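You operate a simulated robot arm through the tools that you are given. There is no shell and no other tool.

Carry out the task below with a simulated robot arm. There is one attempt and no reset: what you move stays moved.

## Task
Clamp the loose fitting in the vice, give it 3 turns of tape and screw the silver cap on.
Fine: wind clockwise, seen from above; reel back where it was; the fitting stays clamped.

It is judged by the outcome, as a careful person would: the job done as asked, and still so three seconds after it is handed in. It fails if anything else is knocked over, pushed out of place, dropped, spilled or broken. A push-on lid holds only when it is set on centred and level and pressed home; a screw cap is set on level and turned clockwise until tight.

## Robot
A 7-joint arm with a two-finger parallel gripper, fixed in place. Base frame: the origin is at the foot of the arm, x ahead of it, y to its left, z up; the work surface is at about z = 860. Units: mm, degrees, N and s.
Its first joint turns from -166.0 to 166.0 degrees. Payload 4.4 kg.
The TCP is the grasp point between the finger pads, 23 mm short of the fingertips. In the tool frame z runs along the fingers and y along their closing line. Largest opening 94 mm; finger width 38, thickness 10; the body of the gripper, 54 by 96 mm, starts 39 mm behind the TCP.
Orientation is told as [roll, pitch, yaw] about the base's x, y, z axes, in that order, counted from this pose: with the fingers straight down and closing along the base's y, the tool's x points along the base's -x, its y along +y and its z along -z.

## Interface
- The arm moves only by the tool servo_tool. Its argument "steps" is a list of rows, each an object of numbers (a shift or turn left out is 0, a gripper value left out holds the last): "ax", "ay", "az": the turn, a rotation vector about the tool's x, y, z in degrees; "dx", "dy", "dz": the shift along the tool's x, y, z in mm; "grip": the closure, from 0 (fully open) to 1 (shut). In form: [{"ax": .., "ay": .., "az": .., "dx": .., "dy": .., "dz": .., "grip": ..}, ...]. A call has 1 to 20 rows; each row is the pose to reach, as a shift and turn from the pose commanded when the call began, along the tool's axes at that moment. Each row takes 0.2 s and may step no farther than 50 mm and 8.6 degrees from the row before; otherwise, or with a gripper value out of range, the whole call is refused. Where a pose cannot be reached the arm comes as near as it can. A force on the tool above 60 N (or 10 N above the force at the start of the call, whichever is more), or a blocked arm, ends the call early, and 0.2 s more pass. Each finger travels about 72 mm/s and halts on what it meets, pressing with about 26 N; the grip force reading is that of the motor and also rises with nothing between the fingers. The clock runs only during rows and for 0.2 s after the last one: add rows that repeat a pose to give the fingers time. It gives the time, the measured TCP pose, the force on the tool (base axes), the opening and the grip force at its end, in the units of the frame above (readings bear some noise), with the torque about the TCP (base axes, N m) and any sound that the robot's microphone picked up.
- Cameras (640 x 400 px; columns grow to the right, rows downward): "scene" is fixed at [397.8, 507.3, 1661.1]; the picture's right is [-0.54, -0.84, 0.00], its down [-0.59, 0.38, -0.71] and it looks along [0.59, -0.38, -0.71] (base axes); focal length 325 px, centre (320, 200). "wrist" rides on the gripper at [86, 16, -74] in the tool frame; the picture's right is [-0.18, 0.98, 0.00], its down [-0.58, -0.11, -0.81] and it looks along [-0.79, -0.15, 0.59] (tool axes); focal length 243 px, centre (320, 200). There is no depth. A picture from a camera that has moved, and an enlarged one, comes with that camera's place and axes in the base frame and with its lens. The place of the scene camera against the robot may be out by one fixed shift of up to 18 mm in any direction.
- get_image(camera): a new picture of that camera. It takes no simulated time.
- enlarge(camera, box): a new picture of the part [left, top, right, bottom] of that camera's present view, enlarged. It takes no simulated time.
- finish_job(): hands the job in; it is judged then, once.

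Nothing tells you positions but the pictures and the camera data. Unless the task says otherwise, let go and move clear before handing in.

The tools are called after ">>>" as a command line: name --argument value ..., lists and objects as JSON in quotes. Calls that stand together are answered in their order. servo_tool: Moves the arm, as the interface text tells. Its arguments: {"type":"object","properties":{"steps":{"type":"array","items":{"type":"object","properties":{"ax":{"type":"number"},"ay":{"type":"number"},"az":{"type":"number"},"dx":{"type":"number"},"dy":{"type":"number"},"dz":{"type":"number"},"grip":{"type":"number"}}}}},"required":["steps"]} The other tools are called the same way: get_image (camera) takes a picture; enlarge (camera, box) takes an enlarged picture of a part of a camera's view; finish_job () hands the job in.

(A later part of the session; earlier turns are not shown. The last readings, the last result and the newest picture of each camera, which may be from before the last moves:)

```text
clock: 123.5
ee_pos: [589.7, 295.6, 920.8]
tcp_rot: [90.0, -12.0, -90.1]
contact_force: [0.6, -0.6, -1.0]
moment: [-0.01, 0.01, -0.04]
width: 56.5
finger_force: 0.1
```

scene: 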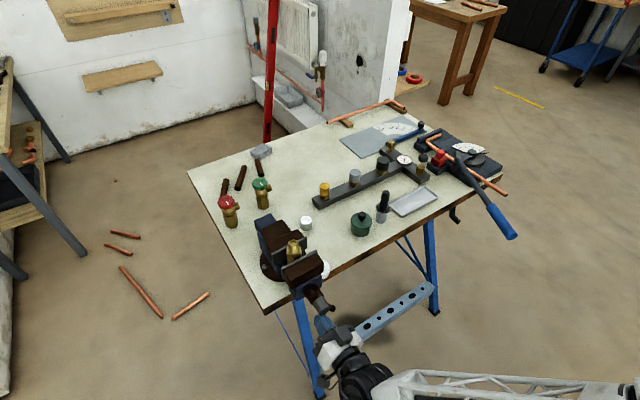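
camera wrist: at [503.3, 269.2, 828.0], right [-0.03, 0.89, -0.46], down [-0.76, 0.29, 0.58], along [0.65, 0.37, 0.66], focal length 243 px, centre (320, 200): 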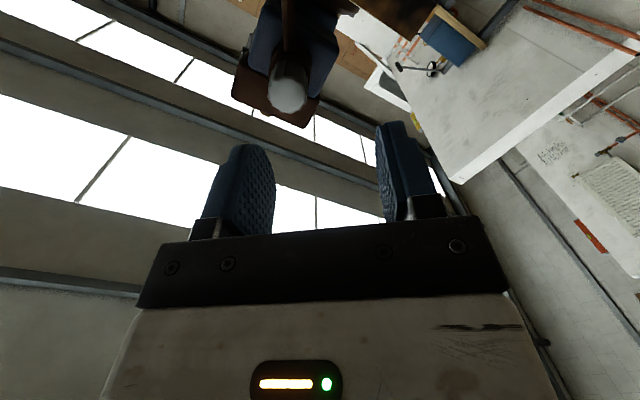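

>>> get_image --camera "wrist"

>>> enlarge --camera "scene" --box '[250, 210, 370, 340]'

```text
taken
camera wrist: at [516.9, 382.3, 917.7], right [0.0, 0.02, 1.0], down [-0.81, -0.59, 0.01], along [0.59, -0.81, 0.02], focal length 243 px, centre (320, 200)
```

wrist: 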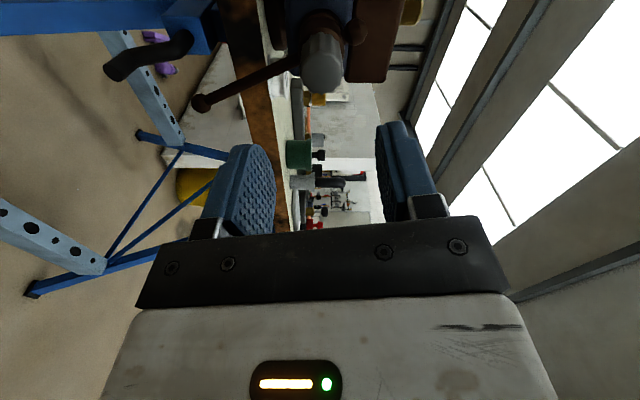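

```text
3.08 times, centred on (310, 275) of scene
camera zoom: at [397.8, 507.3, 1661.1], right [-0.54, -0.84, 0.0], down [-0.59, 0.38, -0.71], along [0.59, -0.38, -0.71], focal length 999 px, centre (351, -31)
```

zoom: 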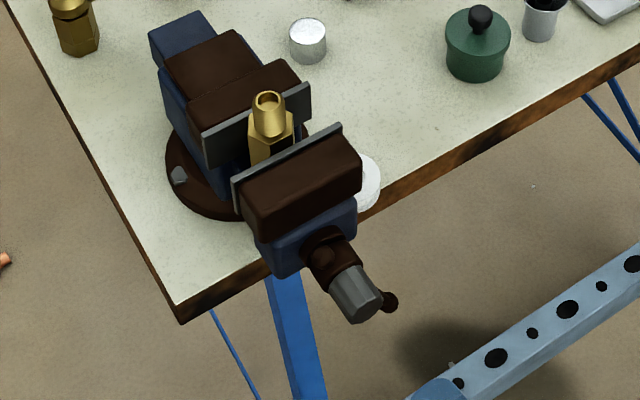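

>>> enlarge --camera "wrist" --box '[270, 10, 390, 110]'

```text
4.00 times, centred on (330, 60) of wrist
camera zoom: at [516.9, 382.3, 917.7], right [0.0, 0.02, 1.0], down [-0.81, -0.59, 0.01], along [0.59, -0.81, 0.02], focal length 970 px, centre (280, 760)
```

zoom: 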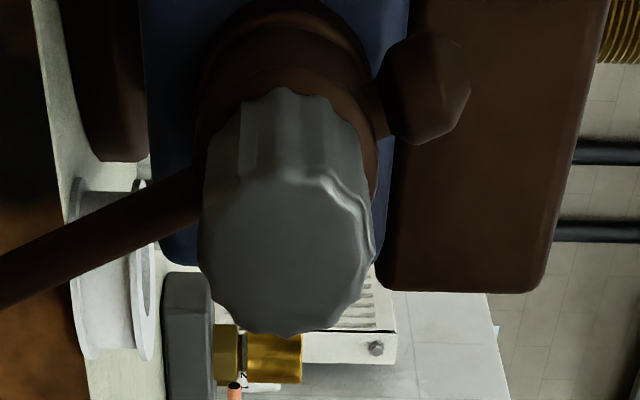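

The knob is well centred on the tool axis, with its end face at x ≈ 695. I'll advance, grip, and turn in stages while watching the forces.

>>> servo_tool --steps '[{"dz": 28}, {"dz": 56}, {"dz": 82}, {"dz": 99}, {"dz": 99}, {"dz": 99, "grip": 0.6}, {"dz": 99, "grip": 0.8}, {"dz": 99, "grip": 1.0}, {"dz": 99, "grip": 1.0}]'

>>> get_image --camera "wrist"

```text
clock: 125.5
ee_pos: [688.9, 295.9, 922.2]
tcp_rot: [90.0, -11.9, -90.1]
contact_force: [9.5, -1.4, -4.9]
moment: [-0.05, 0.13, 0.01]
width: 31.0
finger_force: 44.8
```

```text
taken
camera wrist: at [615.5, 383.0, 918.8], right [0.0, 0.02, 1.0], down [-0.81, -0.59, 0.01], along [0.59, -0.81, 0.02], focal length 243 px, centre (320, 200)
```

wrist: 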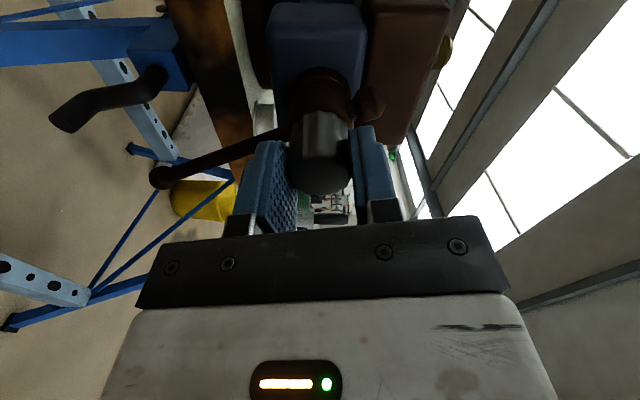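

>>> servo_tool --steps '[{"az": 8, "dz": 0.1}, {"az": 16, "dz": 0.2}, {"az": 24, "dz": 0.3}, {"az": 32, "dz": 0.4}, {"az": 40, "dz": 0.5}, {"az": 48, "dz": 0.6}, {"az": 48, "dz": 0.6}]'

>>> servo_tool --steps '[{"az": 8, "dz": 0.1}, {"az": 16, "dz": 0.2}, {"az": 24, "dz": 0.3}, {"az": 32, "dz": 0.4}, {"az": 40, "dz": 0.5}, {"az": 48, "dz": 0.6}, {"az": 48, "dz": 0.6}]'

```text
clock: 127.1
ee_pos: [689.9, 295.3, 921.9]
tcp_rot: [90.2, 36.1, -90.1]
contact_force: [-11.4, -7.5, 29.8]
moment: [0.03, -0.89, -0.04]
width: 31.1
finger_force: 44.9
```

```text
clock: 128.7
ee_pos: [690.4, 293.4, 920.3]
tcp_rot: [88.8, 84.1, -91.2]
contact_force: [27.9, -6.9, 1.0]
moment: [-0.01, 0.11, -0.12]
width: 31.0
finger_force: 44.8
```

>>> servo_tool --steps '[{"az": 8, "dz": 0.4}, {"az": 16, "dz": 0.5}, {"az": 24, "dz": 0.6}, {"az": 32, "dz": 0.7}, {"az": 40, "dz": 0.8}, {"az": 48, "dz": 0.9}, {"az": 48, "dz": 0.9}]'

>>> enlarge --camera "scene" --box '[250, 210, 370, 340]'

```text
clock: 130.3
ee_pos: [689.8, 296.4, 921.4]
tcp_rot: [-90.0, 47.9, 90.0]
contact_force: [-13.9, 32.0, -6.4]
moment: [-0.03, 0.13, 0.84]
width: 31.0
finger_force: 44.7
```

```text
3.08 times, centred on (310, 275) of scene
camera zoom: at [397.8, 507.3, 1661.1], right [-0.54, -0.84, 0.0], down [-0.59, 0.38, -0.71], along [0.59, -0.38, -0.71], focal length 999 px, centre (351, -31)
```

zoom: 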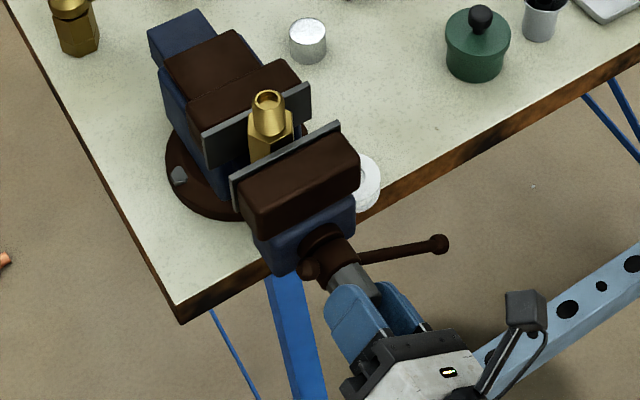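

>>> servo_tool --steps '[{"dx": -0.8, "dy": -0.9}, {"az": 8, "dx": -0.8, "dy": -0.9, "dz": 0.1}, {"az": 16, "dx": -0.8, "dy": -0.9, "dz": 0.2}, {"az": 24, "dx": -0.8, "dy": -0.9, "dz": 0.3}, {"az": 32, "dx": -0.8, "dy": -0.9, "dz": 0.4}, {"az": 40, "dx": -0.8, "dy": -0.9, "dz": 0.5}, {"az": 40, "dx": -0.8, "dy": -0.9, "dz": 0.5}]'

>>> servo_tool --steps '[{"az": 8, "dz": 0.1}, {"az": 16, "dz": 0.2}, {"az": 24, "dz": 0.3}, {"az": 32, "dz": 0.4}, {"az": 40, "dz": 0.5}, {"az": 40, "dz": 0.5}]'

```text
clock: 131.9
ee_pos: [693.4, 296.1, 921.3]
tcp_rot: [-90.1, 7.8, 89.7]
contact_force: [11.4, -14.3, 2.6]
moment: [0.07, -0.21, -0.29]
width: 30.7
finger_force: 44.6
```

```text
clock: 133.3
ee_pos: [692.6, 295.7, 923.3]
tcp_rot: [-90.1, -32.3, 90.0]
contact_force: [7.3, -41.5, 43.0]
moment: [-0.05, -0.68, -1.27]
width: 30.8
finger_force: 45.5
```

>>> servo_tool --steps '[{"dx": 0.3, "dy": -1.2}, {"dx": 0.5, "dy": -2.3}, {"dx": 0.5, "dy": -2.3}]'

>>> servo_tool --steps '[{"az": 8, "dz": 0.1}, {"az": 16, "dz": 0.2}, {"az": 24, "dz": 0.3}, {"az": 32, "dz": 0.4}, {"az": 40, "dz": 0.5}, {"az": 40, "dz": 0.5}]'

>>> enlarge --camera "scene" --box '[250, 210, 370, 340]'

```text
clock: 134.1
ee_pos: [691.8, 295.3, 923.3]
tcp_rot: [-89.9, -32.1, 90.2]
contact_force: [12.1, 19.0, 19.8]
moment: [-0.11, -0.47, 0.55]
width: 31.1
finger_force: 45.5
```

```text
clock: 135.5
ee_pos: [692.7, 294.5, 920.5]
tcp_rot: [-89.6, -72.1, 89.5]
contact_force: [-2.4, 40.4, -25.9]
moment: [-0.08, 0.11, 1.14]
width: 30.8
finger_force: 44.9
```

```text
3.08 times, centred on (310, 275) of scene
camera zoom: at [397.8, 507.3, 1661.1], right [-0.54, -0.84, 0.0], down [-0.59, 0.38, -0.71], along [0.59, -0.38, -0.71], focal length 999 px, centre (351, -31)
```

zoom: 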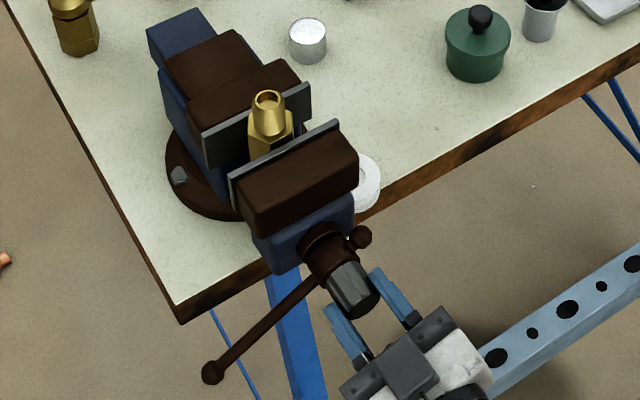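

Each stroke advances the jaw at roughly 5 mm per turn, so about 1.5 more turns are needed. I'll open, back off, roll back and take another stroke.

>>> servo_tool --steps '[{"grip": 0.55}, {"grip": 0.4}, {"dz": -15, "grip": 0.4}, {"dz": -40, "grip": 0.4}, {"dz": -40, "grip": 0.4}]'

>>> servo_tool --steps '[{"az": -8.4}, {"az": -16.8}, {"az": -25.2}, {"az": -33.6}, {"az": -42}, {"az": -50.4}, {"az": -58.8}, {"az": -67.2}, {"az": -75.6}, {"az": -84}, {"az": -92.4}, {"az": -100.8}, {"az": -109.2}, {"az": -117.6}, {"az": -126}, {"az": -134.4}, {"az": -142.8}, {"az": -151.2}, {"az": -159.6}, {"az": -159.6}]'

>>> servo_tool --steps '[{"az": -8.4}, {"az": -16.8}, {"az": -25.2}, {"az": -33.6}, {"az": -42}, {"az": -50.4}, {"az": -58.8}, {"az": -67.2}, {"az": -75.6}, {"az": -84}, {"az": -92.4}, {"az": -100.8}, {"az": -108}, {"az": -108}]'

>>> enlarge --camera "wrist" --box '[250, 40, 400, 200]'

```text
clock: 136.7
ee_pos: [651.9, 295.1, 921.9]
tcp_rot: [-90.1, -72.2, 90.0]
contact_force: [0.2, 0.6, -0.9]
moment: [-0.02, -0.04, 0.03]
width: 56.2
finger_force: 0.0
```

```text
clock: 140.9
ee_pos: [653.9, 295.8, 923.0]
tcp_rot: [-90.9, 87.6, 89.1]
contact_force: [-0.5, 0.1, 0.5]
moment: [-0.03, 0.02, 0.02]
width: 56.2
finger_force: 0.0
```

```text
clock: 143.9
ee_pos: [652.2, 293.9, 922.1]
tcp_rot: [90.0, -15.6, -90.1]
contact_force: [-1.4, 0.2, 0.0]
moment: [0.0, 0.01, 0.02]
width: 56.3
finger_force: 0.0
```

```text
2.50 times, centred on (325, 120) of wrist
camera zoom: at [579.4, 381.2, 913.8], right [0.0, 0.09, 1.0], down [-0.81, -0.59, 0.05], along [0.59, -0.8, 0.07], focal length 606 px, centre (308, 400)
```

zoom: 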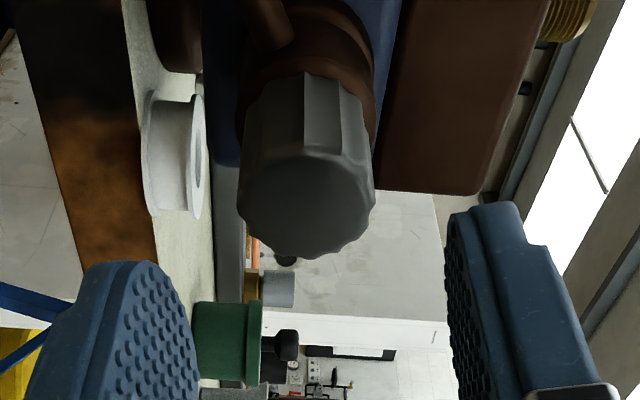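

>>> servo_tool --steps '[{"dx": 0.7, "dy": -0.6, "dz": 20}, {"dx": 0.7, "dy": -0.6, "dz": 40}, {"dx": 0.7, "dy": -0.6, "dz": 40}, {"dx": 0.7, "dy": -0.6, "dz": 40, "grip": 0.6}, {"dx": 0.7, "dy": -0.6, "dz": 40, "grip": 0.8}, {"dx": 0.7, "dy": -0.6, "dz": 40, "grip": 1.0}, {"dx": 0.7, "dy": -0.6, "dz": 40, "grip": 1.0}]'

>>> servo_tool --steps '[{"az": 8, "dz": 0.1}, {"az": 16, "dz": 0.2}, {"az": 24, "dz": 0.35}, {"az": 32, "dz": 0.5}, {"az": 40, "dz": 0.6}, {"az": 48, "dz": 0.7}, {"az": 48, "dz": 0.7}]'

>>> servo_tool --steps '[{"az": 8, "dz": 0.1}, {"az": 16, "dz": 0.2}, {"az": 24, "dz": 0.35}, {"az": 32, "dz": 0.5}, {"az": 40, "dz": 0.6}, {"az": 48, "dz": 0.7}, {"az": 48, "dz": 0.7}]'

```text
clock: 145.5
ee_pos: [693.3, 295.2, 922.0]
tcp_rot: [90.1, -15.5, -90.0]
contact_force: [2.7, 0.8, 4.5]
moment: [-0.08, -0.07, 0.02]
width: 31.0
finger_force: 44.7
```

```text
clock: 147.1
ee_pos: [692.9, 294.1, 922.3]
tcp_rot: [89.9, 32.5, -90.1]
contact_force: [25.1, 0.8, -16.6]
moment: [-0.11, 0.3, -0.06]
width: 30.9
finger_force: 44.8
```

```text
clock: 148.7
ee_pos: [694.9, 296.1, 922.0]
tcp_rot: [90.1, 80.6, -90.0]
contact_force: [-29.3, -24.3, 1.8]
moment: [0.0, -0.03, -0.69]
width: 30.9
finger_force: 45.0
```

>>> servo_tool --steps '[{"dy": 0.8, "dz": -0.4}, {"az": 8, "dy": 0.8, "dz": -0.3}, {"az": 16, "dy": 0.8, "dz": -0.1}, {"az": 24, "dy": 0.8, "dz": 0}, {"az": 32, "dy": 0.8, "dz": 0.1}, {"az": 40, "dy": 0.8, "dz": 0.2}, {"az": 48, "dy": 0.8, "dz": 0.3}, {"az": 48, "dy": 0.8, "dz": 0.3}]'

>>> servo_tool --steps '[{"az": 8, "dz": 0.1}, {"az": 16, "dz": 0.2}, {"az": 24, "dz": 0.35}, {"az": 32, "dz": 0.5}, {"az": 40, "dz": 0.6}, {"az": 40, "dz": 0.6}]'

>>> enlarge --camera "scene" --box '[250, 210, 370, 340]'

```text
clock: 150.5
ee_pos: [695.0, 294.3, 922.4]
tcp_rot: [-90.1, 51.3, 89.9]
contact_force: [10.4, 23.6, -15.9]
moment: [-0.07, 0.49, 0.54]
width: 30.9
finger_force: 45.1
```

```text
clock: 151.9
ee_pos: [696.2, 294.1, 922.2]
tcp_rot: [-90.1, 11.4, 89.9]
contact_force: [-26.6, -14.7, 2.8]
moment: [-0.05, -0.06, -0.44]
width: 31.1
finger_force: 45.3
```

```text
3.08 times, centred on (310, 275) of scene
camera zoom: at [397.8, 507.3, 1661.1], right [-0.54, -0.84, 0.0], down [-0.59, 0.38, -0.71], along [0.59, -0.38, -0.71], focal length 999 px, centre (351, -31)
```

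zoom: 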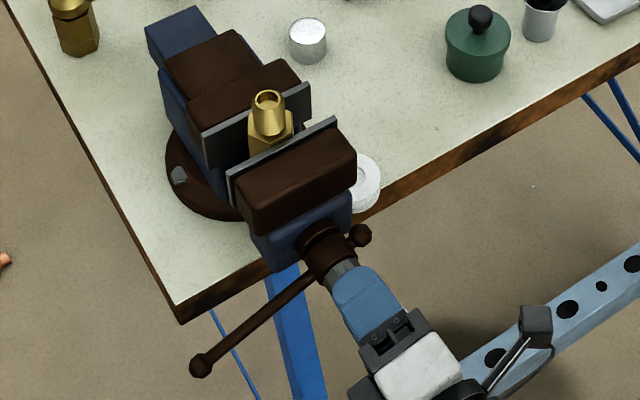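

>>> servo_tool --steps '[{"dz": -0.3}, {"az": 8, "dz": -0.2}, {"az": 16, "dz": -0.1}, {"az": 24, "dz": 0}, {"az": 32, "dz": 0.1}, {"az": 40, "dz": 0.2}, {"az": 40, "dz": 0.2}]'

>>> servo_tool --steps '[{"az": 8, "dz": 0.1}, {"az": 16, "dz": 0.2}, {"az": 24, "dz": 0.35}, {"az": 32, "dz": 0.5}, {"az": 40, "dz": 0.6}, {"az": 40, "dz": 0.6}]'

>>> enlarge --camera "scene" --box '[260, 210, 340, 290]'

```text
clock: 153.5
ee_pos: [694.8, 294.2, 922.0]
tcp_rot: [-90.2, -28.5, 90.1]
contact_force: [3.6, 3.4, -0.6]
moment: [-0.07, -0.17, 0.24]
width: 30.8
finger_force: 45.2
```

```text
clock: 154.9
ee_pos: [696.2, 294.8, 922.3]
tcp_rot: [-90.1, -68.6, 90.0]
contact_force: [-0.5, 7.8, -7.6]
moment: [0.0, -0.43, 0.4]
width: 31.0
finger_force: 45.5
```

```text
5.00 times, centred on (300, 250) of scene
camera zoom: at [397.8, 507.3, 1661.1], right [-0.54, -0.84, 0.0], down [-0.59, 0.38, -0.71], along [0.59, -0.38, -0.71], focal length 1624 px, centre (420, -50)
```

zoom: 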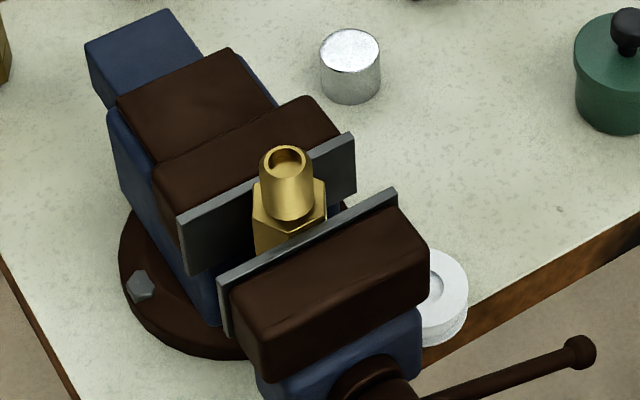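

This stroke was smooth and the jaw is closing in on the fitting. I'll repeat: open, back off, roll back, re-grip and turn.

>>> servo_tool --steps '[{"grip": 0.55}, {"grip": 0.4}, {"dz": -15, "grip": 0.4}, {"dz": -40, "grip": 0.4}, {"dz": -40, "grip": 0.4}]'

>>> servo_tool --steps '[{"az": -8.4}, {"az": -16.8}, {"az": -25.2}, {"az": -33.6}, {"az": -42}, {"az": -50.4}, {"az": -58.8}, {"az": -67.2}, {"az": -75.6}, {"az": -84}, {"az": -92.4}, {"az": -100.8}, {"az": -109.2}, {"az": -117.6}, {"az": -126}, {"az": -134.4}, {"az": -142.8}, {"az": -151.2}, {"az": -159.6}, {"az": -159.6}]'

>>> servo_tool --steps '[{"az": -8.4}, {"az": -16.8}, {"az": -25.2}, {"az": -33.6}, {"az": -42}, {"az": -50.4}, {"az": -58.8}, {"az": -67.2}, {"az": -75.6}, {"az": -84}, {"az": -92.4}, {"az": -100.8}, {"az": -104}, {"az": -104}]'

>>> enlarge --camera "wrist" --box '[250, 40, 400, 200]'

```text
clock: 156.1
ee_pos: [655.8, 295.9, 920.4]
tcp_rot: [-90.1, -68.5, 90.0]
contact_force: [0.1, 0.5, -0.4]
moment: [0.01, 0.01, 0.0]
width: 56.4
finger_force: 0.0
```

```text
clock: 160.3
ee_pos: [655.5, 295.1, 921.5]
tcp_rot: [92.8, 88.8, -87.4]
contact_force: [0.7, -0.2, -0.3]
moment: [-0.01, 0.02, 0.0]
width: 56.5
finger_force: 0.2
```

```text
clock: 163.3
ee_pos: [655.9, 292.6, 920.5]
tcp_rot: [89.9, -15.3, -90.1]
contact_force: [-0.9, 0.5, 0.2]
moment: [0.03, -0.03, -0.01]
width: 56.6
finger_force: 0.1
```

```text
2.50 times, centred on (325, 120) of wrist
camera zoom: at [582.1, 380.1, 913.8], right [0.0, 0.08, 1.0], down [-0.81, -0.59, 0.05], along [0.59, -0.8, 0.06], focal length 606 px, centre (308, 400)
```

zoom: 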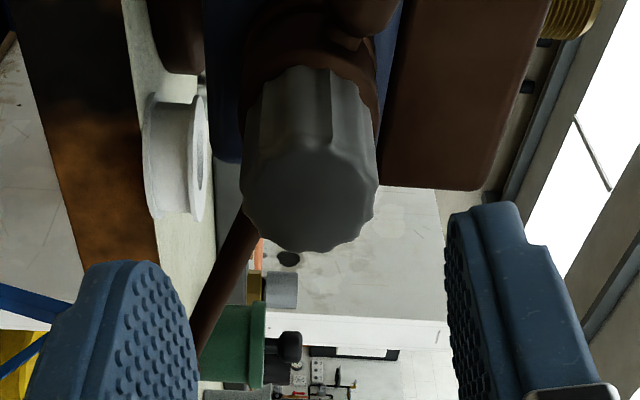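

>>> servo_tool --steps '[{"dx": 1.2, "dy": 0.3, "dz": 20}, {"dx": 1.2, "dy": 0.3, "dz": 40}, {"dx": 1.2, "dy": 0.3, "dz": 40.5}, {"dx": 1.2, "dy": 0.3, "dz": 40.5, "grip": 0.6}, {"dx": 1.2, "dy": 0.3, "dz": 40.5, "grip": 0.8}, {"dx": 1.2, "dy": 0.3, "dz": 40.5, "grip": 1.0}, {"dx": 1.2, "dy": 0.3, "dz": 40.5, "grip": 1.0}]'

>>> servo_tool --steps '[{"az": 8, "dz": 0.1}, {"az": 16, "dz": 0.2}, {"az": 24, "dz": 0.35}, {"az": 32, "dz": 0.5}, {"az": 40, "dz": 0.6}, {"az": 48, "dz": 0.7}, {"az": 48, "dz": 0.7}]'

>>> servo_tool --steps '[{"az": 8, "dz": 0.1}, {"az": 16, "dz": 0.2}, {"az": 24, "dz": 0.35}, {"az": 32, "dz": 0.5}, {"az": 40, "dz": 0.6}, {"az": 48, "dz": 0.7}, {"az": 48, "dz": 0.7}]'

>>> enlarge --camera "scene" --box '[260, 210, 340, 290]'

```text
clock: 164.9
ee_pos: [697.1, 294.6, 921.3]
tcp_rot: [90.0, -15.1, -90.1]
contact_force: [8.2, -2.1, 1.7]
moment: [-0.14, 0.07, 0.22]
width: 31.0
finger_force: 45.2
```

```text
clock: 166.5
ee_pos: [698.5, 295.3, 921.2]
tcp_rot: [90.2, 33.0, -90.0]
contact_force: [4.2, -5.3, 15.2]
moment: [0.01, -0.55, 0.06]
width: 30.8
finger_force: 44.8
```

```text
clock: 168.1
ee_pos: [697.7, 294.7, 922.0]
tcp_rot: [89.7, 81.0, -90.5]
contact_force: [-9.7, -24.2, 5.5]
moment: [0.07, -0.07, -0.58]
width: 30.9
finger_force: 44.6
```

```text
5.00 times, centred on (300, 250) of scene
camera zoom: at [397.8, 507.3, 1661.1], right [-0.54, -0.84, 0.0], down [-0.59, 0.38, -0.71], along [0.59, -0.38, -0.71], focal length 1624 px, centre (420, -50)
```

zoom: 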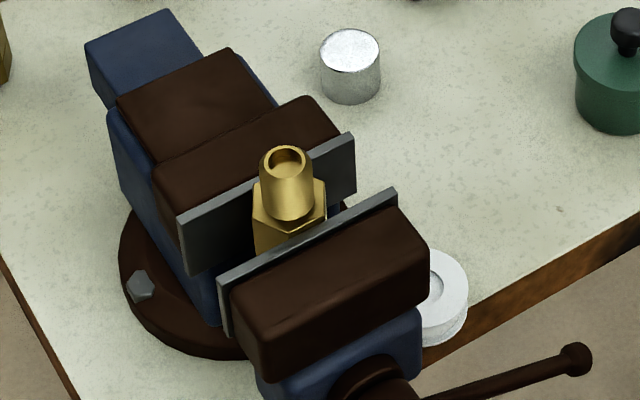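

>>> get_image --camera "wrist"

>>> enlarge --camera "scene" --box '[250, 230, 370, 350]'

```text
taken
camera wrist: at [623.8, 291.4, 1008.3], right [0.0, -1.0, -0.03], down [-0.81, 0.02, -0.59], along [0.59, 0.02, -0.81], focal length 243 px, centre (320, 200)
```

wrist: 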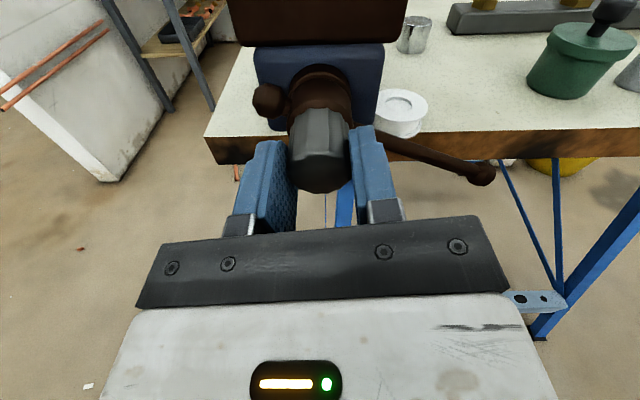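

```text
3.33 times, centred on (310, 290) of scene
camera zoom: at [397.8, 507.3, 1661.1], right [-0.54, -0.84, 0.0], down [-0.59, 0.38, -0.71], along [0.59, -0.38, -0.71], focal length 1082 px, centre (353, -100)
```

zoom: 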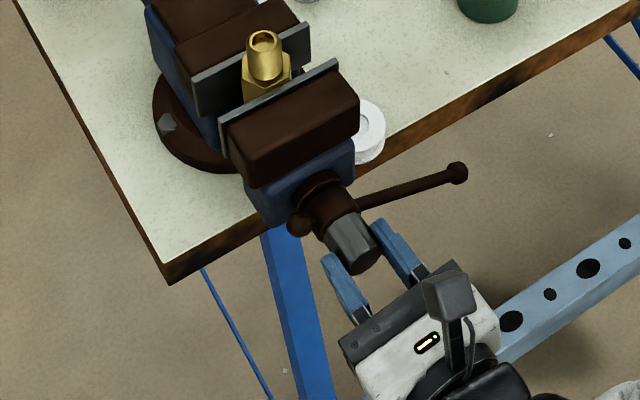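

>>> enlarge --camera "wrist" --box '[240, 50, 400, 210]'

>>> servo_tool --steps '[{"az": 8, "dz": 0}, {"az": 16, "dz": 0}, {"az": 24, "dz": 0}, {"az": 32, "dz": 0}, {"az": 32, "dz": 0}]'

>>> enlarge --camera "wrist" --box '[240, 50, 400, 210]'

>>> enlarge --camera "scene" --box '[250, 230, 370, 350]'

```text
2.50 times, centred on (320, 130) of wrist
camera zoom: at [623.8, 291.4, 1008.3], right [0.0, -1.0, -0.03], down [-0.81, 0.02, -0.59], along [0.59, 0.02, -0.81], focal length 606 px, centre (320, 375)
```

zoom: 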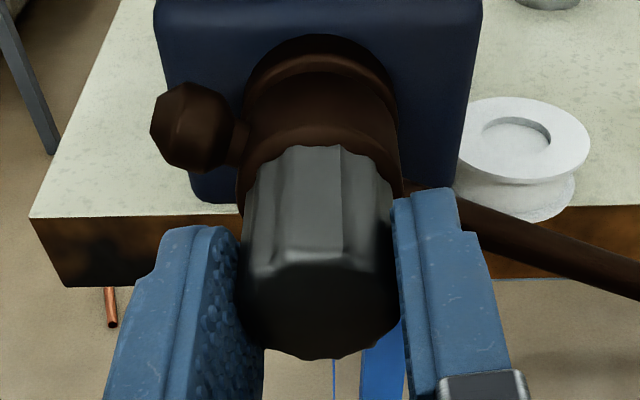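

```text
clock: 169.3
ee_pos: [698.5, 295.8, 922.4]
tcp_rot: [-89.9, 67.0, 89.9]
contact_force: [8.7, -34.1, -9.2]
moment: [-0.01, -0.45, -0.94]
width: 31.0
finger_force: 45.3
```

```text
2.50 times, centred on (320, 130) of wrist
camera zoom: at [624.1, 245.6, 994.1], right [0.0, -0.83, -0.55], down [-0.81, 0.33, -0.49], along [0.59, 0.44, -0.67], focal length 606 px, centre (320, 375)
```

zoom: 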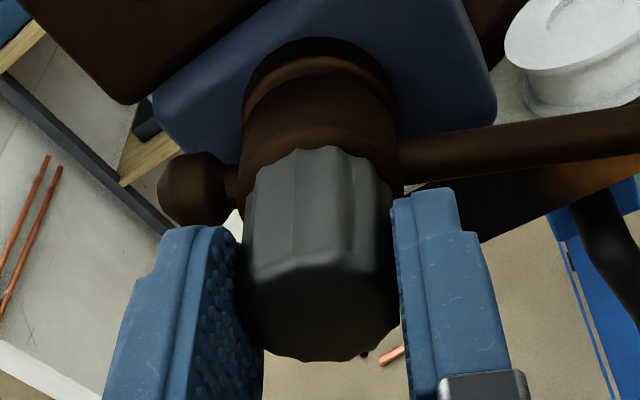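

```text
3.33 times, centred on (310, 290) of scene
camera zoom: at [397.8, 507.3, 1661.1], right [-0.54, -0.84, 0.0], down [-0.59, 0.38, -0.71], along [0.59, -0.38, -0.71], focal length 1082 px, centre (353, -100)
```

zoom: 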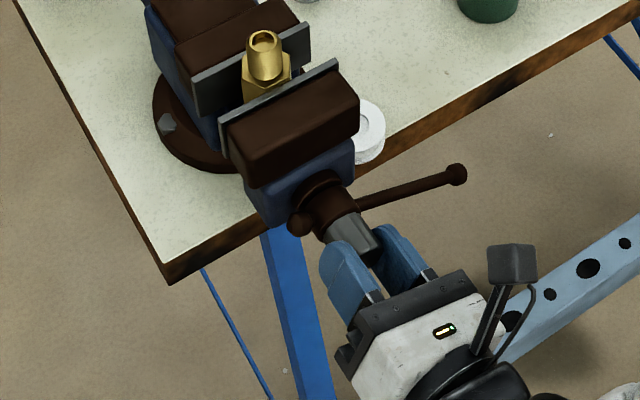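

The bar didn't move on this stroke, so the fingers were slipping on a knob that has already gone tight: the vice has closed on the fitting. I'll release, retreat and verify from above, then snug it up with the bar.

>>> servo_tool --steps '[{"grip": 0.55}, {"grip": 0.4}, {"dz": -25, "grip": 0.4}, {"dz": -60, "grip": 0.4}, {"dz": -100, "grip": 0.4}, {"dz": -140, "grip": 0.4}, {"dz": -140, "grip": 0.4}]'

>>> servo_tool --steps '[{"az": 8.3}, {"az": 16.6}, {"az": 25}, {"az": 33}, {"az": 41.5}, {"az": 50}, {"az": 58}, {"az": 66}, {"az": 74}, {"az": 82}, {"az": 90}, {"az": 98}, {"az": 106}, {"az": 114}, {"az": 122}, {"az": 130}, {"az": 138}, {"az": 146}, {"az": 152}, {"az": 152}]'

>>> enlarge --camera "scene" --box '[250, 200, 370, 350]'

```text
clock: 170.9
ee_pos: [555.6, 292.7, 922.0]
tcp_rot: [-90.1, 67.1, 89.9]
contact_force: [-0.1, 0.4, -0.3]
moment: [0.02, 0.02, 0.02]
width: 56.3
finger_force: 0.0
```

```text
clock: 175.1
ee_pos: [558.3, 294.1, 921.8]
tcp_rot: [-90.4, -85.0, 90.3]
contact_force: [-0.3, 0.9, 0.0]
moment: [-0.05, -0.03, 0.01]
width: 56.3
finger_force: 0.1
```

```text
2.67 times, centred on (310, 275) of scene
camera zoom: at [397.8, 507.3, 1661.1], right [-0.54, -0.84, 0.0], down [-0.59, 0.38, -0.71], along [0.59, -0.38, -0.71], focal length 866 px, centre (347, 0)
```

zoom: 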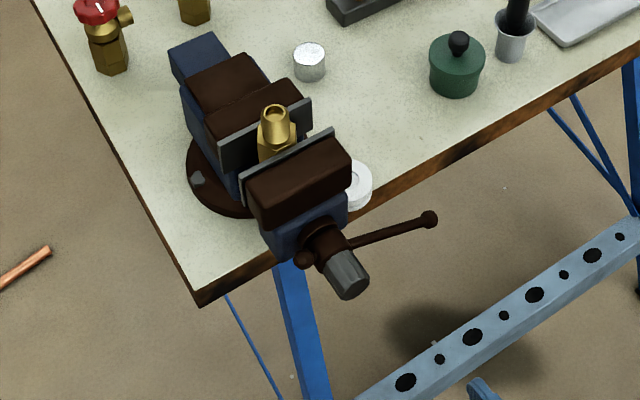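

>>> servo_tool --steps '[{"dx": -40}, {"dx": -85}, {"dx": -85, "ay": 8}, {"dx": -85, "ay": 16}, {"dx": -85, "ay": 24}, {"dx": -85, "ay": 32}, {"dx": -85, "ay": 40}, {"dx": -85, "ay": 48}, {"dx": -85, "ay": 56}, {"dx": -85, "ay": 64}, {"dx": -85, "ay": 72}, {"dx": -85, "ay": 80}, {"dx": -85, "ay": 88}, {"dx": -85, "ay": 90}, {"dx": -85, "ay": 90}]'

>>> get_image --camera "scene"

```text
clock: 178.3
ee_pos: [559.3, 303.7, 1005.8]
tcp_rot: [-5.0, 0.0, 0.0]
contact_force: [0.2, -0.1, 0.3]
moment: [0.0, 0.0, -0.02]
width: 56.5
finger_force: 0.0
```

```text
taken
```

scene: 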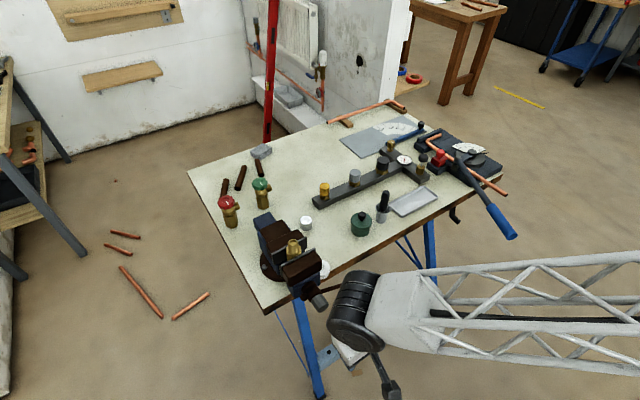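

>>> servo_tool --steps '[{"ax": -5, "dz": -30}, {"ax": -5, "dx": -40, "dz": -60}, {"ax": -5, "dx": -80, "dz": -90}, {"ax": -5, "dx": -120, "dz": -110}, {"ax": -5, "dx": -160, "dy": -5, "dz": -125}, {"ax": -5, "dx": -200, "dy": -10, "dz": -130}, {"ax": -5, "dx": -240, "dy": -12, "dz": -130}, {"ax": -5, "dx": -260, "dy": -12, "dz": -130}, {"ax": -5, "dx": -260, "dy": -12, "dz": -130}]'

>>> get_image --camera "wrist"

>>> enlarge --camera "wrist" --box '[220, 0, 420, 140]'

```text
clock: 180.3
ee_pos: [820.8, 303.1, 1137.0]
tcp_rot: [-0.1, 0.1, 0.0]
contact_force: [-0.2, 0.2, 0.2]
moment: [-0.01, 0.02, 0.0]
width: 56.5
finger_force: 0.1
```

```text
taken
camera wrist: at [734.7, 318.6, 1211.6], right [0.18, 0.98, 0.0], down [0.58, -0.11, 0.81], along [0.79, -0.15, -0.59], focal length 243 px, centre (320, 200)
```

wrist: 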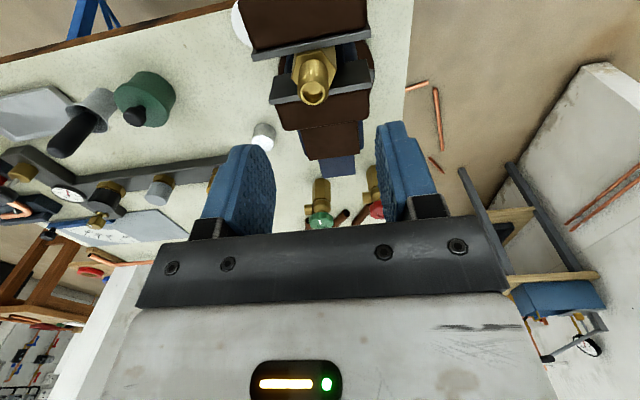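

```text
2.86 times, centred on (320, 70) of wrist
camera zoom: at [734.7, 318.6, 1211.6], right [0.18, 0.98, 0.0], down [0.58, -0.11, 0.81], along [0.79, -0.15, -0.59], focal length 693 px, centre (320, 571)
```

zoom: 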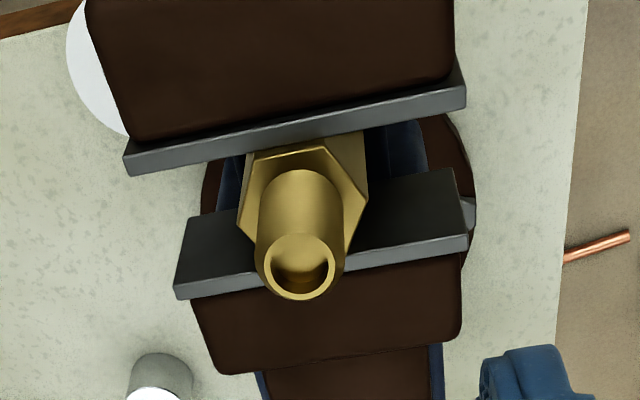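

The gap now measures about 36.5 mm, with the hex touching both plates, so the fitting is clamped. I'd like it snug, so I'll look at the bar to see whether I can press it down a little further.

>>> servo_tool --steps '[{"dx": 40}, {"dx": 80, "dy": -20}, {"dx": 110, "dy": -55}, {"dx": 120, "dy": -100, "dz": 10}, {"dx": 120, "dy": -125, "dz": 45}, {"dx": 120, "dy": -125, "dz": 75}, {"dx": 120, "dy": -125, "dz": 75}]'

>>> get_image --camera "wrist"

>>> enlarge --camera "wrist" --box '[240, 20, 440, 160]'

```text
clock: 181.9
ee_pos: [696.6, 178.9, 1063.5]
tcp_rot: [-0.2, 0.1, -0.1]
contact_force: [0.7, -1.4, -0.6]
moment: [0.01, 0.0, 0.0]
width: 56.4
finger_force: 0.2
```

```text
taken
camera wrist: at [610.0, 194.0, 1137.0], right [0.18, 0.98, 0.0], down [0.58, -0.11, 0.81], along [0.79, -0.15, -0.59], focal length 243 px, centre (320, 200)
```

wrist: 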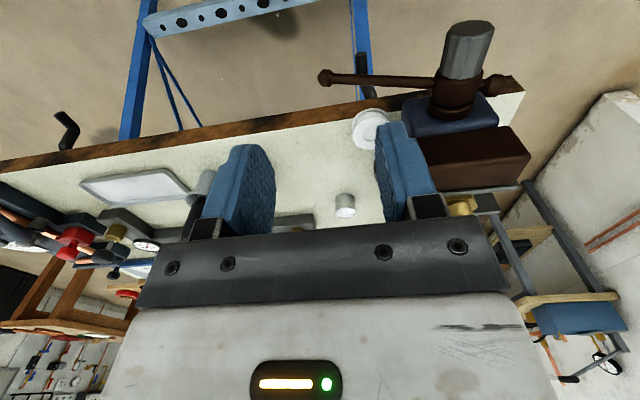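

```text
2.86 times, centred on (340, 90) of wrist
camera zoom: at [610.0, 194.0, 1137.0], right [0.18, 0.98, 0.0], down [0.58, -0.11, 0.81], along [0.79, -0.15, -0.59], focal length 693 px, centre (263, 514)
```

zoom: 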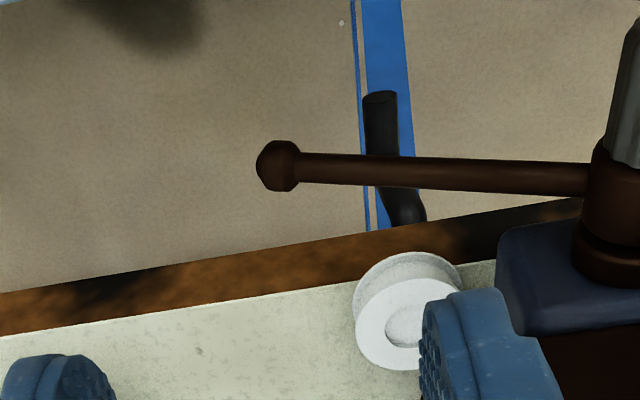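

The bar's ball end is at about (743, 175, 872), on the -y side. Pressing it down tightens further, so I'll close the fingers and press gently near its end from above.

>>> servo_tool --steps '[{"dx": -23, "dy": 3.5, "dz": 30, "grip": 1.0}, {"dx": -46.4, "dy": 7, "dz": 65, "grip": 1.0}, {"dx": -46.4, "dy": 7, "dz": 100, "grip": 1.0}, {"dx": -46.4, "dy": 7, "dz": 130, "grip": 1.0}, {"dx": -46.4, "dy": 7, "dz": 130, "grip": 1.0}]'

>>> get_image --camera "wrist"

>>> enlarge --camera "scene" --box '[270, 220, 390, 320]'

```text
clock: 183.1
ee_pos: [739.4, 185.4, 932.2]
tcp_rot: [-0.1, 0.0, -0.1]
contact_force: [-0.1, -0.2, -0.1]
moment: [-0.04, 0.02, 0.02]
width: 0.1
finger_force: 26.1
```

```text
taken
camera wrist: at [654.5, 199.8, 1006.1], right [0.19, 0.98, 0.0], down [0.58, -0.11, 0.81], along [0.79, -0.15, -0.59], focal length 243 px, centre (320, 200)
```

wrist: 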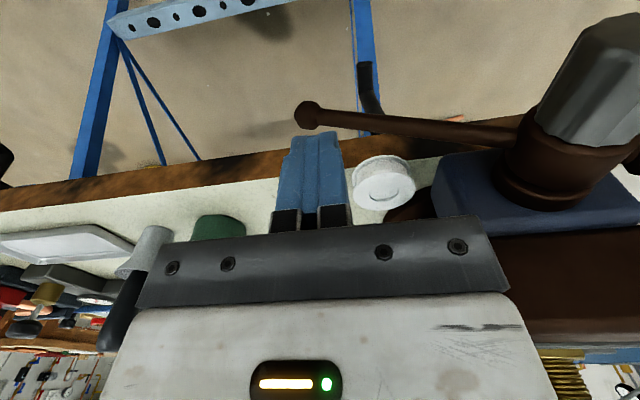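

```text
4.00 times, centred on (330, 270) of scene
camera zoom: at [397.8, 507.3, 1661.1], right [-0.54, -0.84, 0.0], down [-0.59, 0.38, -0.71], along [0.59, -0.38, -0.71], focal length 1299 px, centre (280, -80)
```

zoom: 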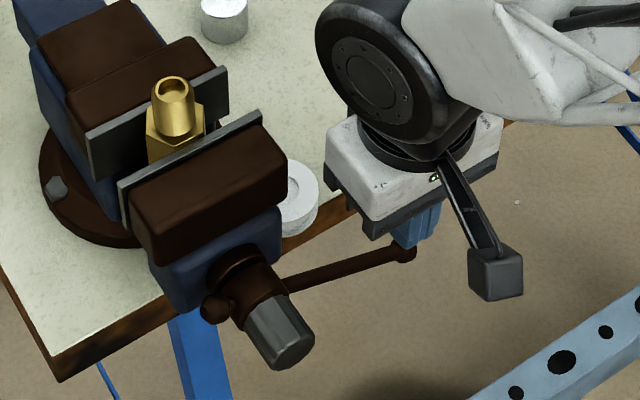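

>>> servo_tool --steps '[{"dx": -2, "dy": 6.5, "dz": 5}, {"dx": -2, "dy": 6.5, "dz": 15}, {"dx": -2, "dy": 6.5, "dz": 20}, {"dx": -2, "dy": 6.5, "dz": 20}]'

>>> servo_tool --steps '[{"dz": 1.5}, {"dz": 3}, {"dz": 4.5}, {"dz": 4.5}]'

>>> servo_tool --steps '[{"dz": 1.5}, {"dz": 3}, {"dz": 3}]'

```text
clock: 184.1
ee_pos: [743.9, 191.2, 912.6]
tcp_rot: [-0.1, -0.1, 0.0]
contact_force: [0.3, 0.6, -0.7]
moment: [0.02, -0.02, 0.01]
width: 0.0
finger_force: 25.5
```

```text
clock: 185.1
ee_pos: [745.7, 191.1, 908.5]
tcp_rot: [-0.1, -0.1, -0.1]
contact_force: [-1.1, -0.8, 1.4]
moment: [0.0, 0.02, 0.01]
width: 0.0
finger_force: 26.1
```

```text
clock: 185.9
ee_pos: [746.5, 192.4, 905.3]
tcp_rot: [-0.1, -0.1, -0.1]
contact_force: [1.9, -1.8, 6.3]
moment: [-0.02, -0.02, -0.01]
width: 0.0
finger_force: 25.9
```

>>> servo_tool --steps '[{"dz": 1.5}, {"dz": 3}, {"dz": 3}]'

>>> servo_tool --steps '[{"dz": 1.5}, {"dz": 3}, {"dz": 3}]'

>>> servo_tool --steps '[{"dz": 1.5}, {"dz": 3}, {"dz": 3}]'

>>> enlarge --camera "scene" --box '[270, 220, 390, 320]'

```text
clock: 186.7
ee_pos: [745.5, 191.4, 902.6]
tcp_rot: [-0.2, 0.0, -0.1]
contact_force: [0.5, -0.2, 5.9]
moment: [0.05, -0.02, -0.02]
width: 0.0
finger_force: 25.3
```

```text
clock: 187.5
ee_pos: [748.2, 190.2, 898.3]
tcp_rot: [-0.1, 0.0, -0.1]
contact_force: [0.2, 2.7, 5.9]
moment: [0.11, 0.04, -0.03]
width: 0.0
finger_force: 25.4
```

```text
clock: 188.3
ee_pos: [745.1, 190.9, 896.0]
tcp_rot: [-0.1, 0.0, -0.1]
contact_force: [5.9, -0.7, 8.3]
moment: [0.07, -0.16, -0.04]
width: 0.2
finger_force: 25.9
```

```text
4.00 times, centred on (330, 270) of scene
camera zoom: at [397.8, 507.3, 1661.1], right [-0.54, -0.84, 0.0], down [-0.59, 0.38, -0.71], along [0.59, -0.38, -0.71], focal length 1299 px, centre (280, -80)
```

zoom: 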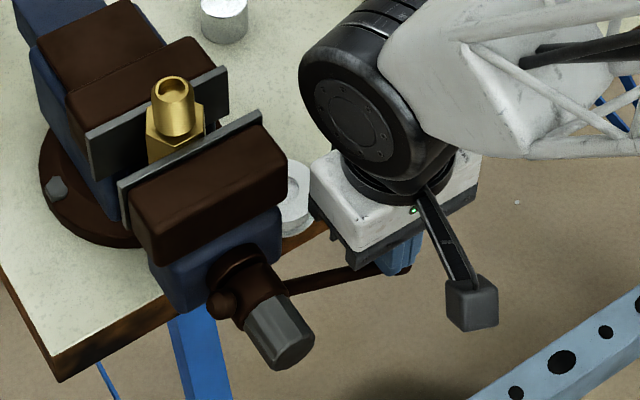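

>>> servo_tool --steps '[{"dz": 2}, {"dz": 4}, {"dz": 6}, {"dz": 6}]'

>>> servo_tool --steps '[{"dz": 2}, {"dz": 4}, {"dz": 6}, {"dz": 6}]'

>>> enlarge --camera "scene" --box '[270, 220, 390, 320]'

```text
clock: 189.3
ee_pos: [745.5, 190.8, 888.8]
tcp_rot: [0.0, 0.0, -0.1]
contact_force: [-1.4, 1.5, 5.5]
moment: [0.08, -0.01, -0.04]
width: 0.0
finger_force: 26.4
```

```text
clock: 190.3
ee_pos: [746.3, 189.7, 883.6]
tcp_rot: [-0.1, 0.0, -0.1]
contact_force: [-0.7, 1.9, 7.2]
moment: [0.1, 0.01, 0.01]
width: 0.0
finger_force: 26.1
```

```text
4.00 times, centred on (330, 270) of scene
camera zoom: at [397.8, 507.3, 1661.1], right [-0.54, -0.84, 0.0], down [-0.59, 0.38, -0.71], along [0.59, -0.38, -0.71], focal length 1299 px, centre (280, -80)
```

zoom: 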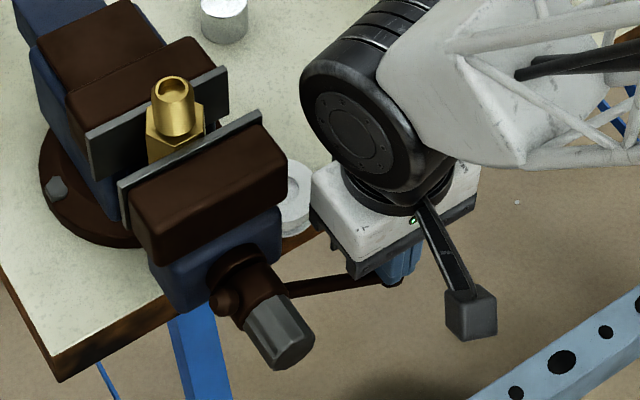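

>>> servo_tool --steps '[{"dz": 2}, {"dz": 4}, {"dz": 6}, {"dz": 8}, {"dz": 8}]'

>>> servo_tool --steps '[{"dz": 2}, {"dz": 4}, {"dz": 6}, {"dz": 8}, {"dz": 8}]'

>>> servo_tool --steps '[{"dz": 2}, {"dz": 4}, {"dz": 6}, {"dz": 8}, {"dz": 8}]'

>>> get_image --camera "wrist"

>>> enlarge --camera "scene" --box '[260, 210, 380, 320]'

```text
clock: 191.5
ee_pos: [745.6, 191.3, 874.7]
tcp_rot: [-0.1, 0.1, -0.2]
contact_force: [0.9, 0.2, 8.7]
moment: [0.08, -0.03, 0.0]
width: 0.0
finger_force: 26.3
```

```text
clock: 192.7
ee_pos: [745.8, 190.2, 868.1]
tcp_rot: [-0.1, 0.0, -0.1]
contact_force: [0.5, 1.6, 7.5]
moment: [0.07, 0.03, -0.04]
width: 0.0
finger_force: 26.1
```

```text
clock: 193.9
ee_pos: [746.8, 189.5, 860.0]
tcp_rot: [-0.1, 0.0, 0.0]
contact_force: [2.0, 1.0, 8.7]
moment: [0.12, -0.03, -0.01]
width: 0.0
finger_force: 26.3
```

```text
taken
camera wrist: at [661.4, 205.5, 933.5], right [0.18, 0.98, 0.0], down [0.58, -0.11, 0.81], along [0.79, -0.15, -0.59], focal length 243 px, centre (320, 200)
```

wrist: 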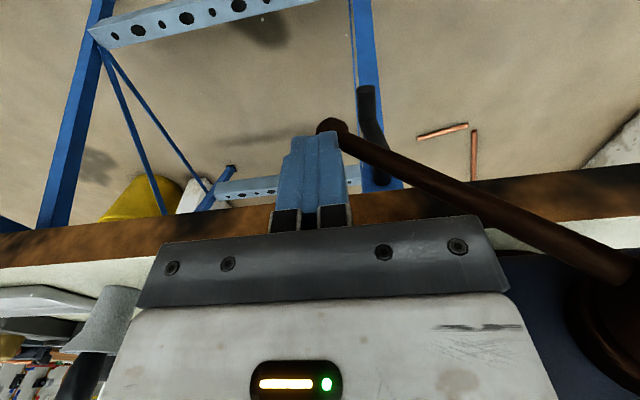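

```text
3.64 times, centred on (320, 265) of scene
camera zoom: at [397.8, 507.3, 1661.1], right [-0.54, -0.84, 0.0], down [-0.59, 0.38, -0.71], along [0.59, -0.38, -0.71], focal length 1181 px, centre (320, -36)
```

zoom: 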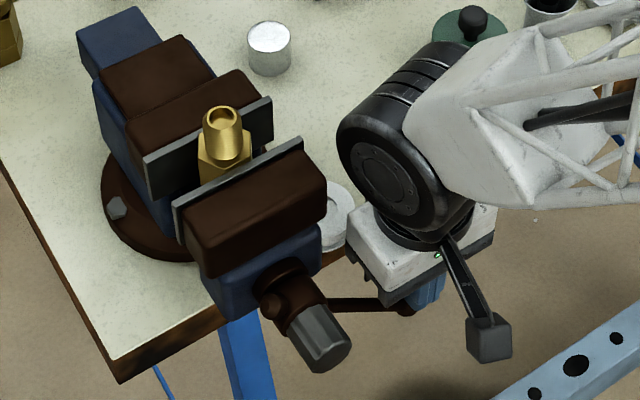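

The bar keeps turning at a steady 6–9 N, so there is still a little take-up. I'll re-position the fingertips further inboard on the bar and continue pressing.

>>> servo_tool --steps '[{"dz": -12}, {"dz": -28}, {"dy": 20, "dz": -30}, {"dy": 24, "dz": -30}, {"dy": 24, "dz": -20}, {"dy": 24, "dz": -12}, {"dy": 24, "dz": -12}]'

>>> servo_tool --steps '[{"dz": 3}, {"dz": 6}, {"dz": 9}, {"dz": 12}, {"dz": 12}]'

>>> servo_tool --steps '[{"dz": 3}, {"dz": 6}, {"dz": 9}, {"dz": 12}, {"dz": 12}]'

>>> get_image --camera "wrist"

```text
clock: 194.8
ee_pos: [745.8, 206.7, 891.4]
tcp_rot: [-0.1, 0.1, -0.4]
contact_force: [-4.2, -24.4, 4.3]
moment: [1.54, -0.36, -0.48]
width: 0.2
finger_force: 26.3
stopped in row 4: the force on the tool passed its limit at 79 N (the readings are from after the stop); the commanded pose is now the measured one
```

```text
clock: 195.5
ee_pos: [747.2, 206.1, 886.8]
tcp_rot: [-0.3, -0.1, -0.5]
contact_force: [-0.2, -10.3, -1.2]
moment: [0.69, 0.04, -0.28]
width: 0.0
finger_force: 26.3
stopped in row 3: the force on the tool passed its limit at 64 N (the readings are from after the stop); the commanded pose is now the measured one
```

```text
clock: 196.7
ee_pos: [746.9, 207.1, 875.6]
tcp_rot: [-0.2, 0.1, -0.5]
contact_force: [1.6, -6.1, 8.1]
moment: [0.29, -0.05, -0.12]
width: 0.0
finger_force: 26.3
```

```text
taken
camera wrist: at [661.6, 222.7, 948.9], right [0.19, 0.98, 0.0], down [0.58, -0.11, 0.81], along [0.79, -0.16, -0.59], focal length 243 px, centre (320, 200)
```

wrist: 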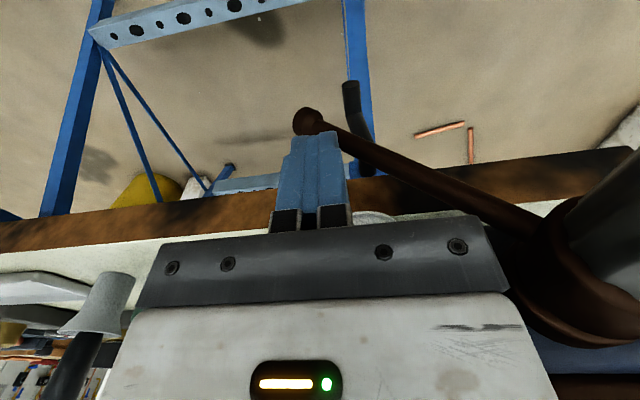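

Moving inboard, the gripper body touched the side of the moving jaw, which is a rigid fixture, so no harm done. The turning torque rose from near zero to about 0.8 Nm, so the clamp is tight. I'll withdraw and inspect.

>>> servo_tool --steps '[{"dz": -1, "dy": -3}, {"dz": -3, "dy": -12}, {"dz": -10, "dy": -22}, {"dx": 15, "dz": -40, "dy": -22}, {"dx": 30, "dz": -80, "dy": -22}, {"dx": 30, "dz": -125, "dy": -22}, {"dx": 30, "dz": -170, "dy": -22}, {"dx": 30, "dz": -200, "dy": -22}, {"dx": 30, "dz": -200, "dy": -22}]'

>>> get_image --camera "wrist"

>>> enlarge --camera "scene" --box '[230, 190, 390, 320]'

```text
clock: 198.7
ee_pos: [720.6, 188.5, 1071.1]
tcp_rot: [-0.2, 0.0, -0.4]
contact_force: [-0.4, -0.2, -0.5]
moment: [0.0, 0.04, 0.01]
width: 0.0
finger_force: 26.1
```

```text
taken
camera wrist: at [635.4, 203.9, 1145.3], right [0.19, 0.98, 0.0], down [0.58, -0.11, 0.81], along [0.79, -0.16, -0.59], focal length 243 px, centre (320, 200)
```

wrist: 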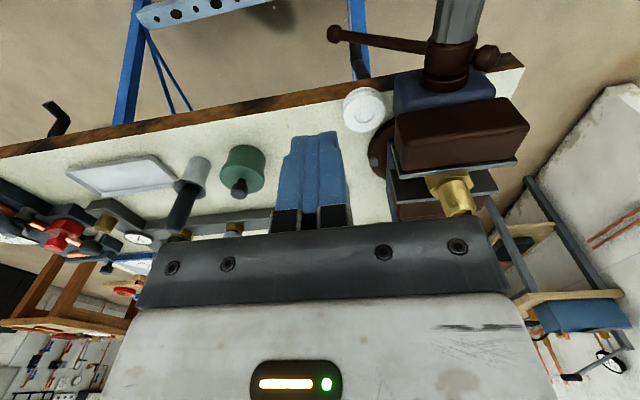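

```text
3.08 times, centred on (310, 255) of scene
camera zoom: at [397.8, 507.3, 1661.1], right [-0.54, -0.84, 0.0], down [-0.59, 0.38, -0.71], along [0.59, -0.38, -0.71], focal length 999 px, centre (351, 31)
```

zoom: 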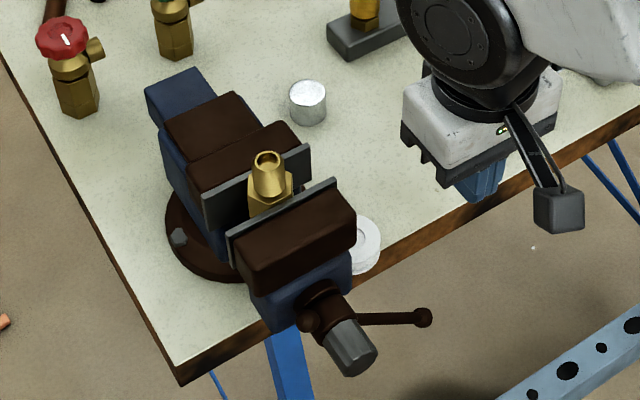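

The fitting is clamped upright. Now for the reel: I'll measure its exact position next to the vice.

>>> enlarge --camera "wrist" --box '[300, 60, 440, 180]'

```text
3.33 times, centred on (370, 120) of wrist
camera zoom: at [635.4, 203.9, 1145.3], right [0.19, 0.98, 0.0], down [0.58, -0.11, 0.81], along [0.79, -0.16, -0.59], focal length 809 px, centre (153, 467)
```

zoom: 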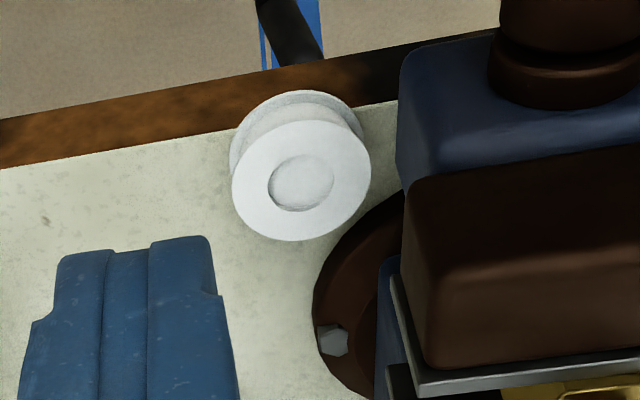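

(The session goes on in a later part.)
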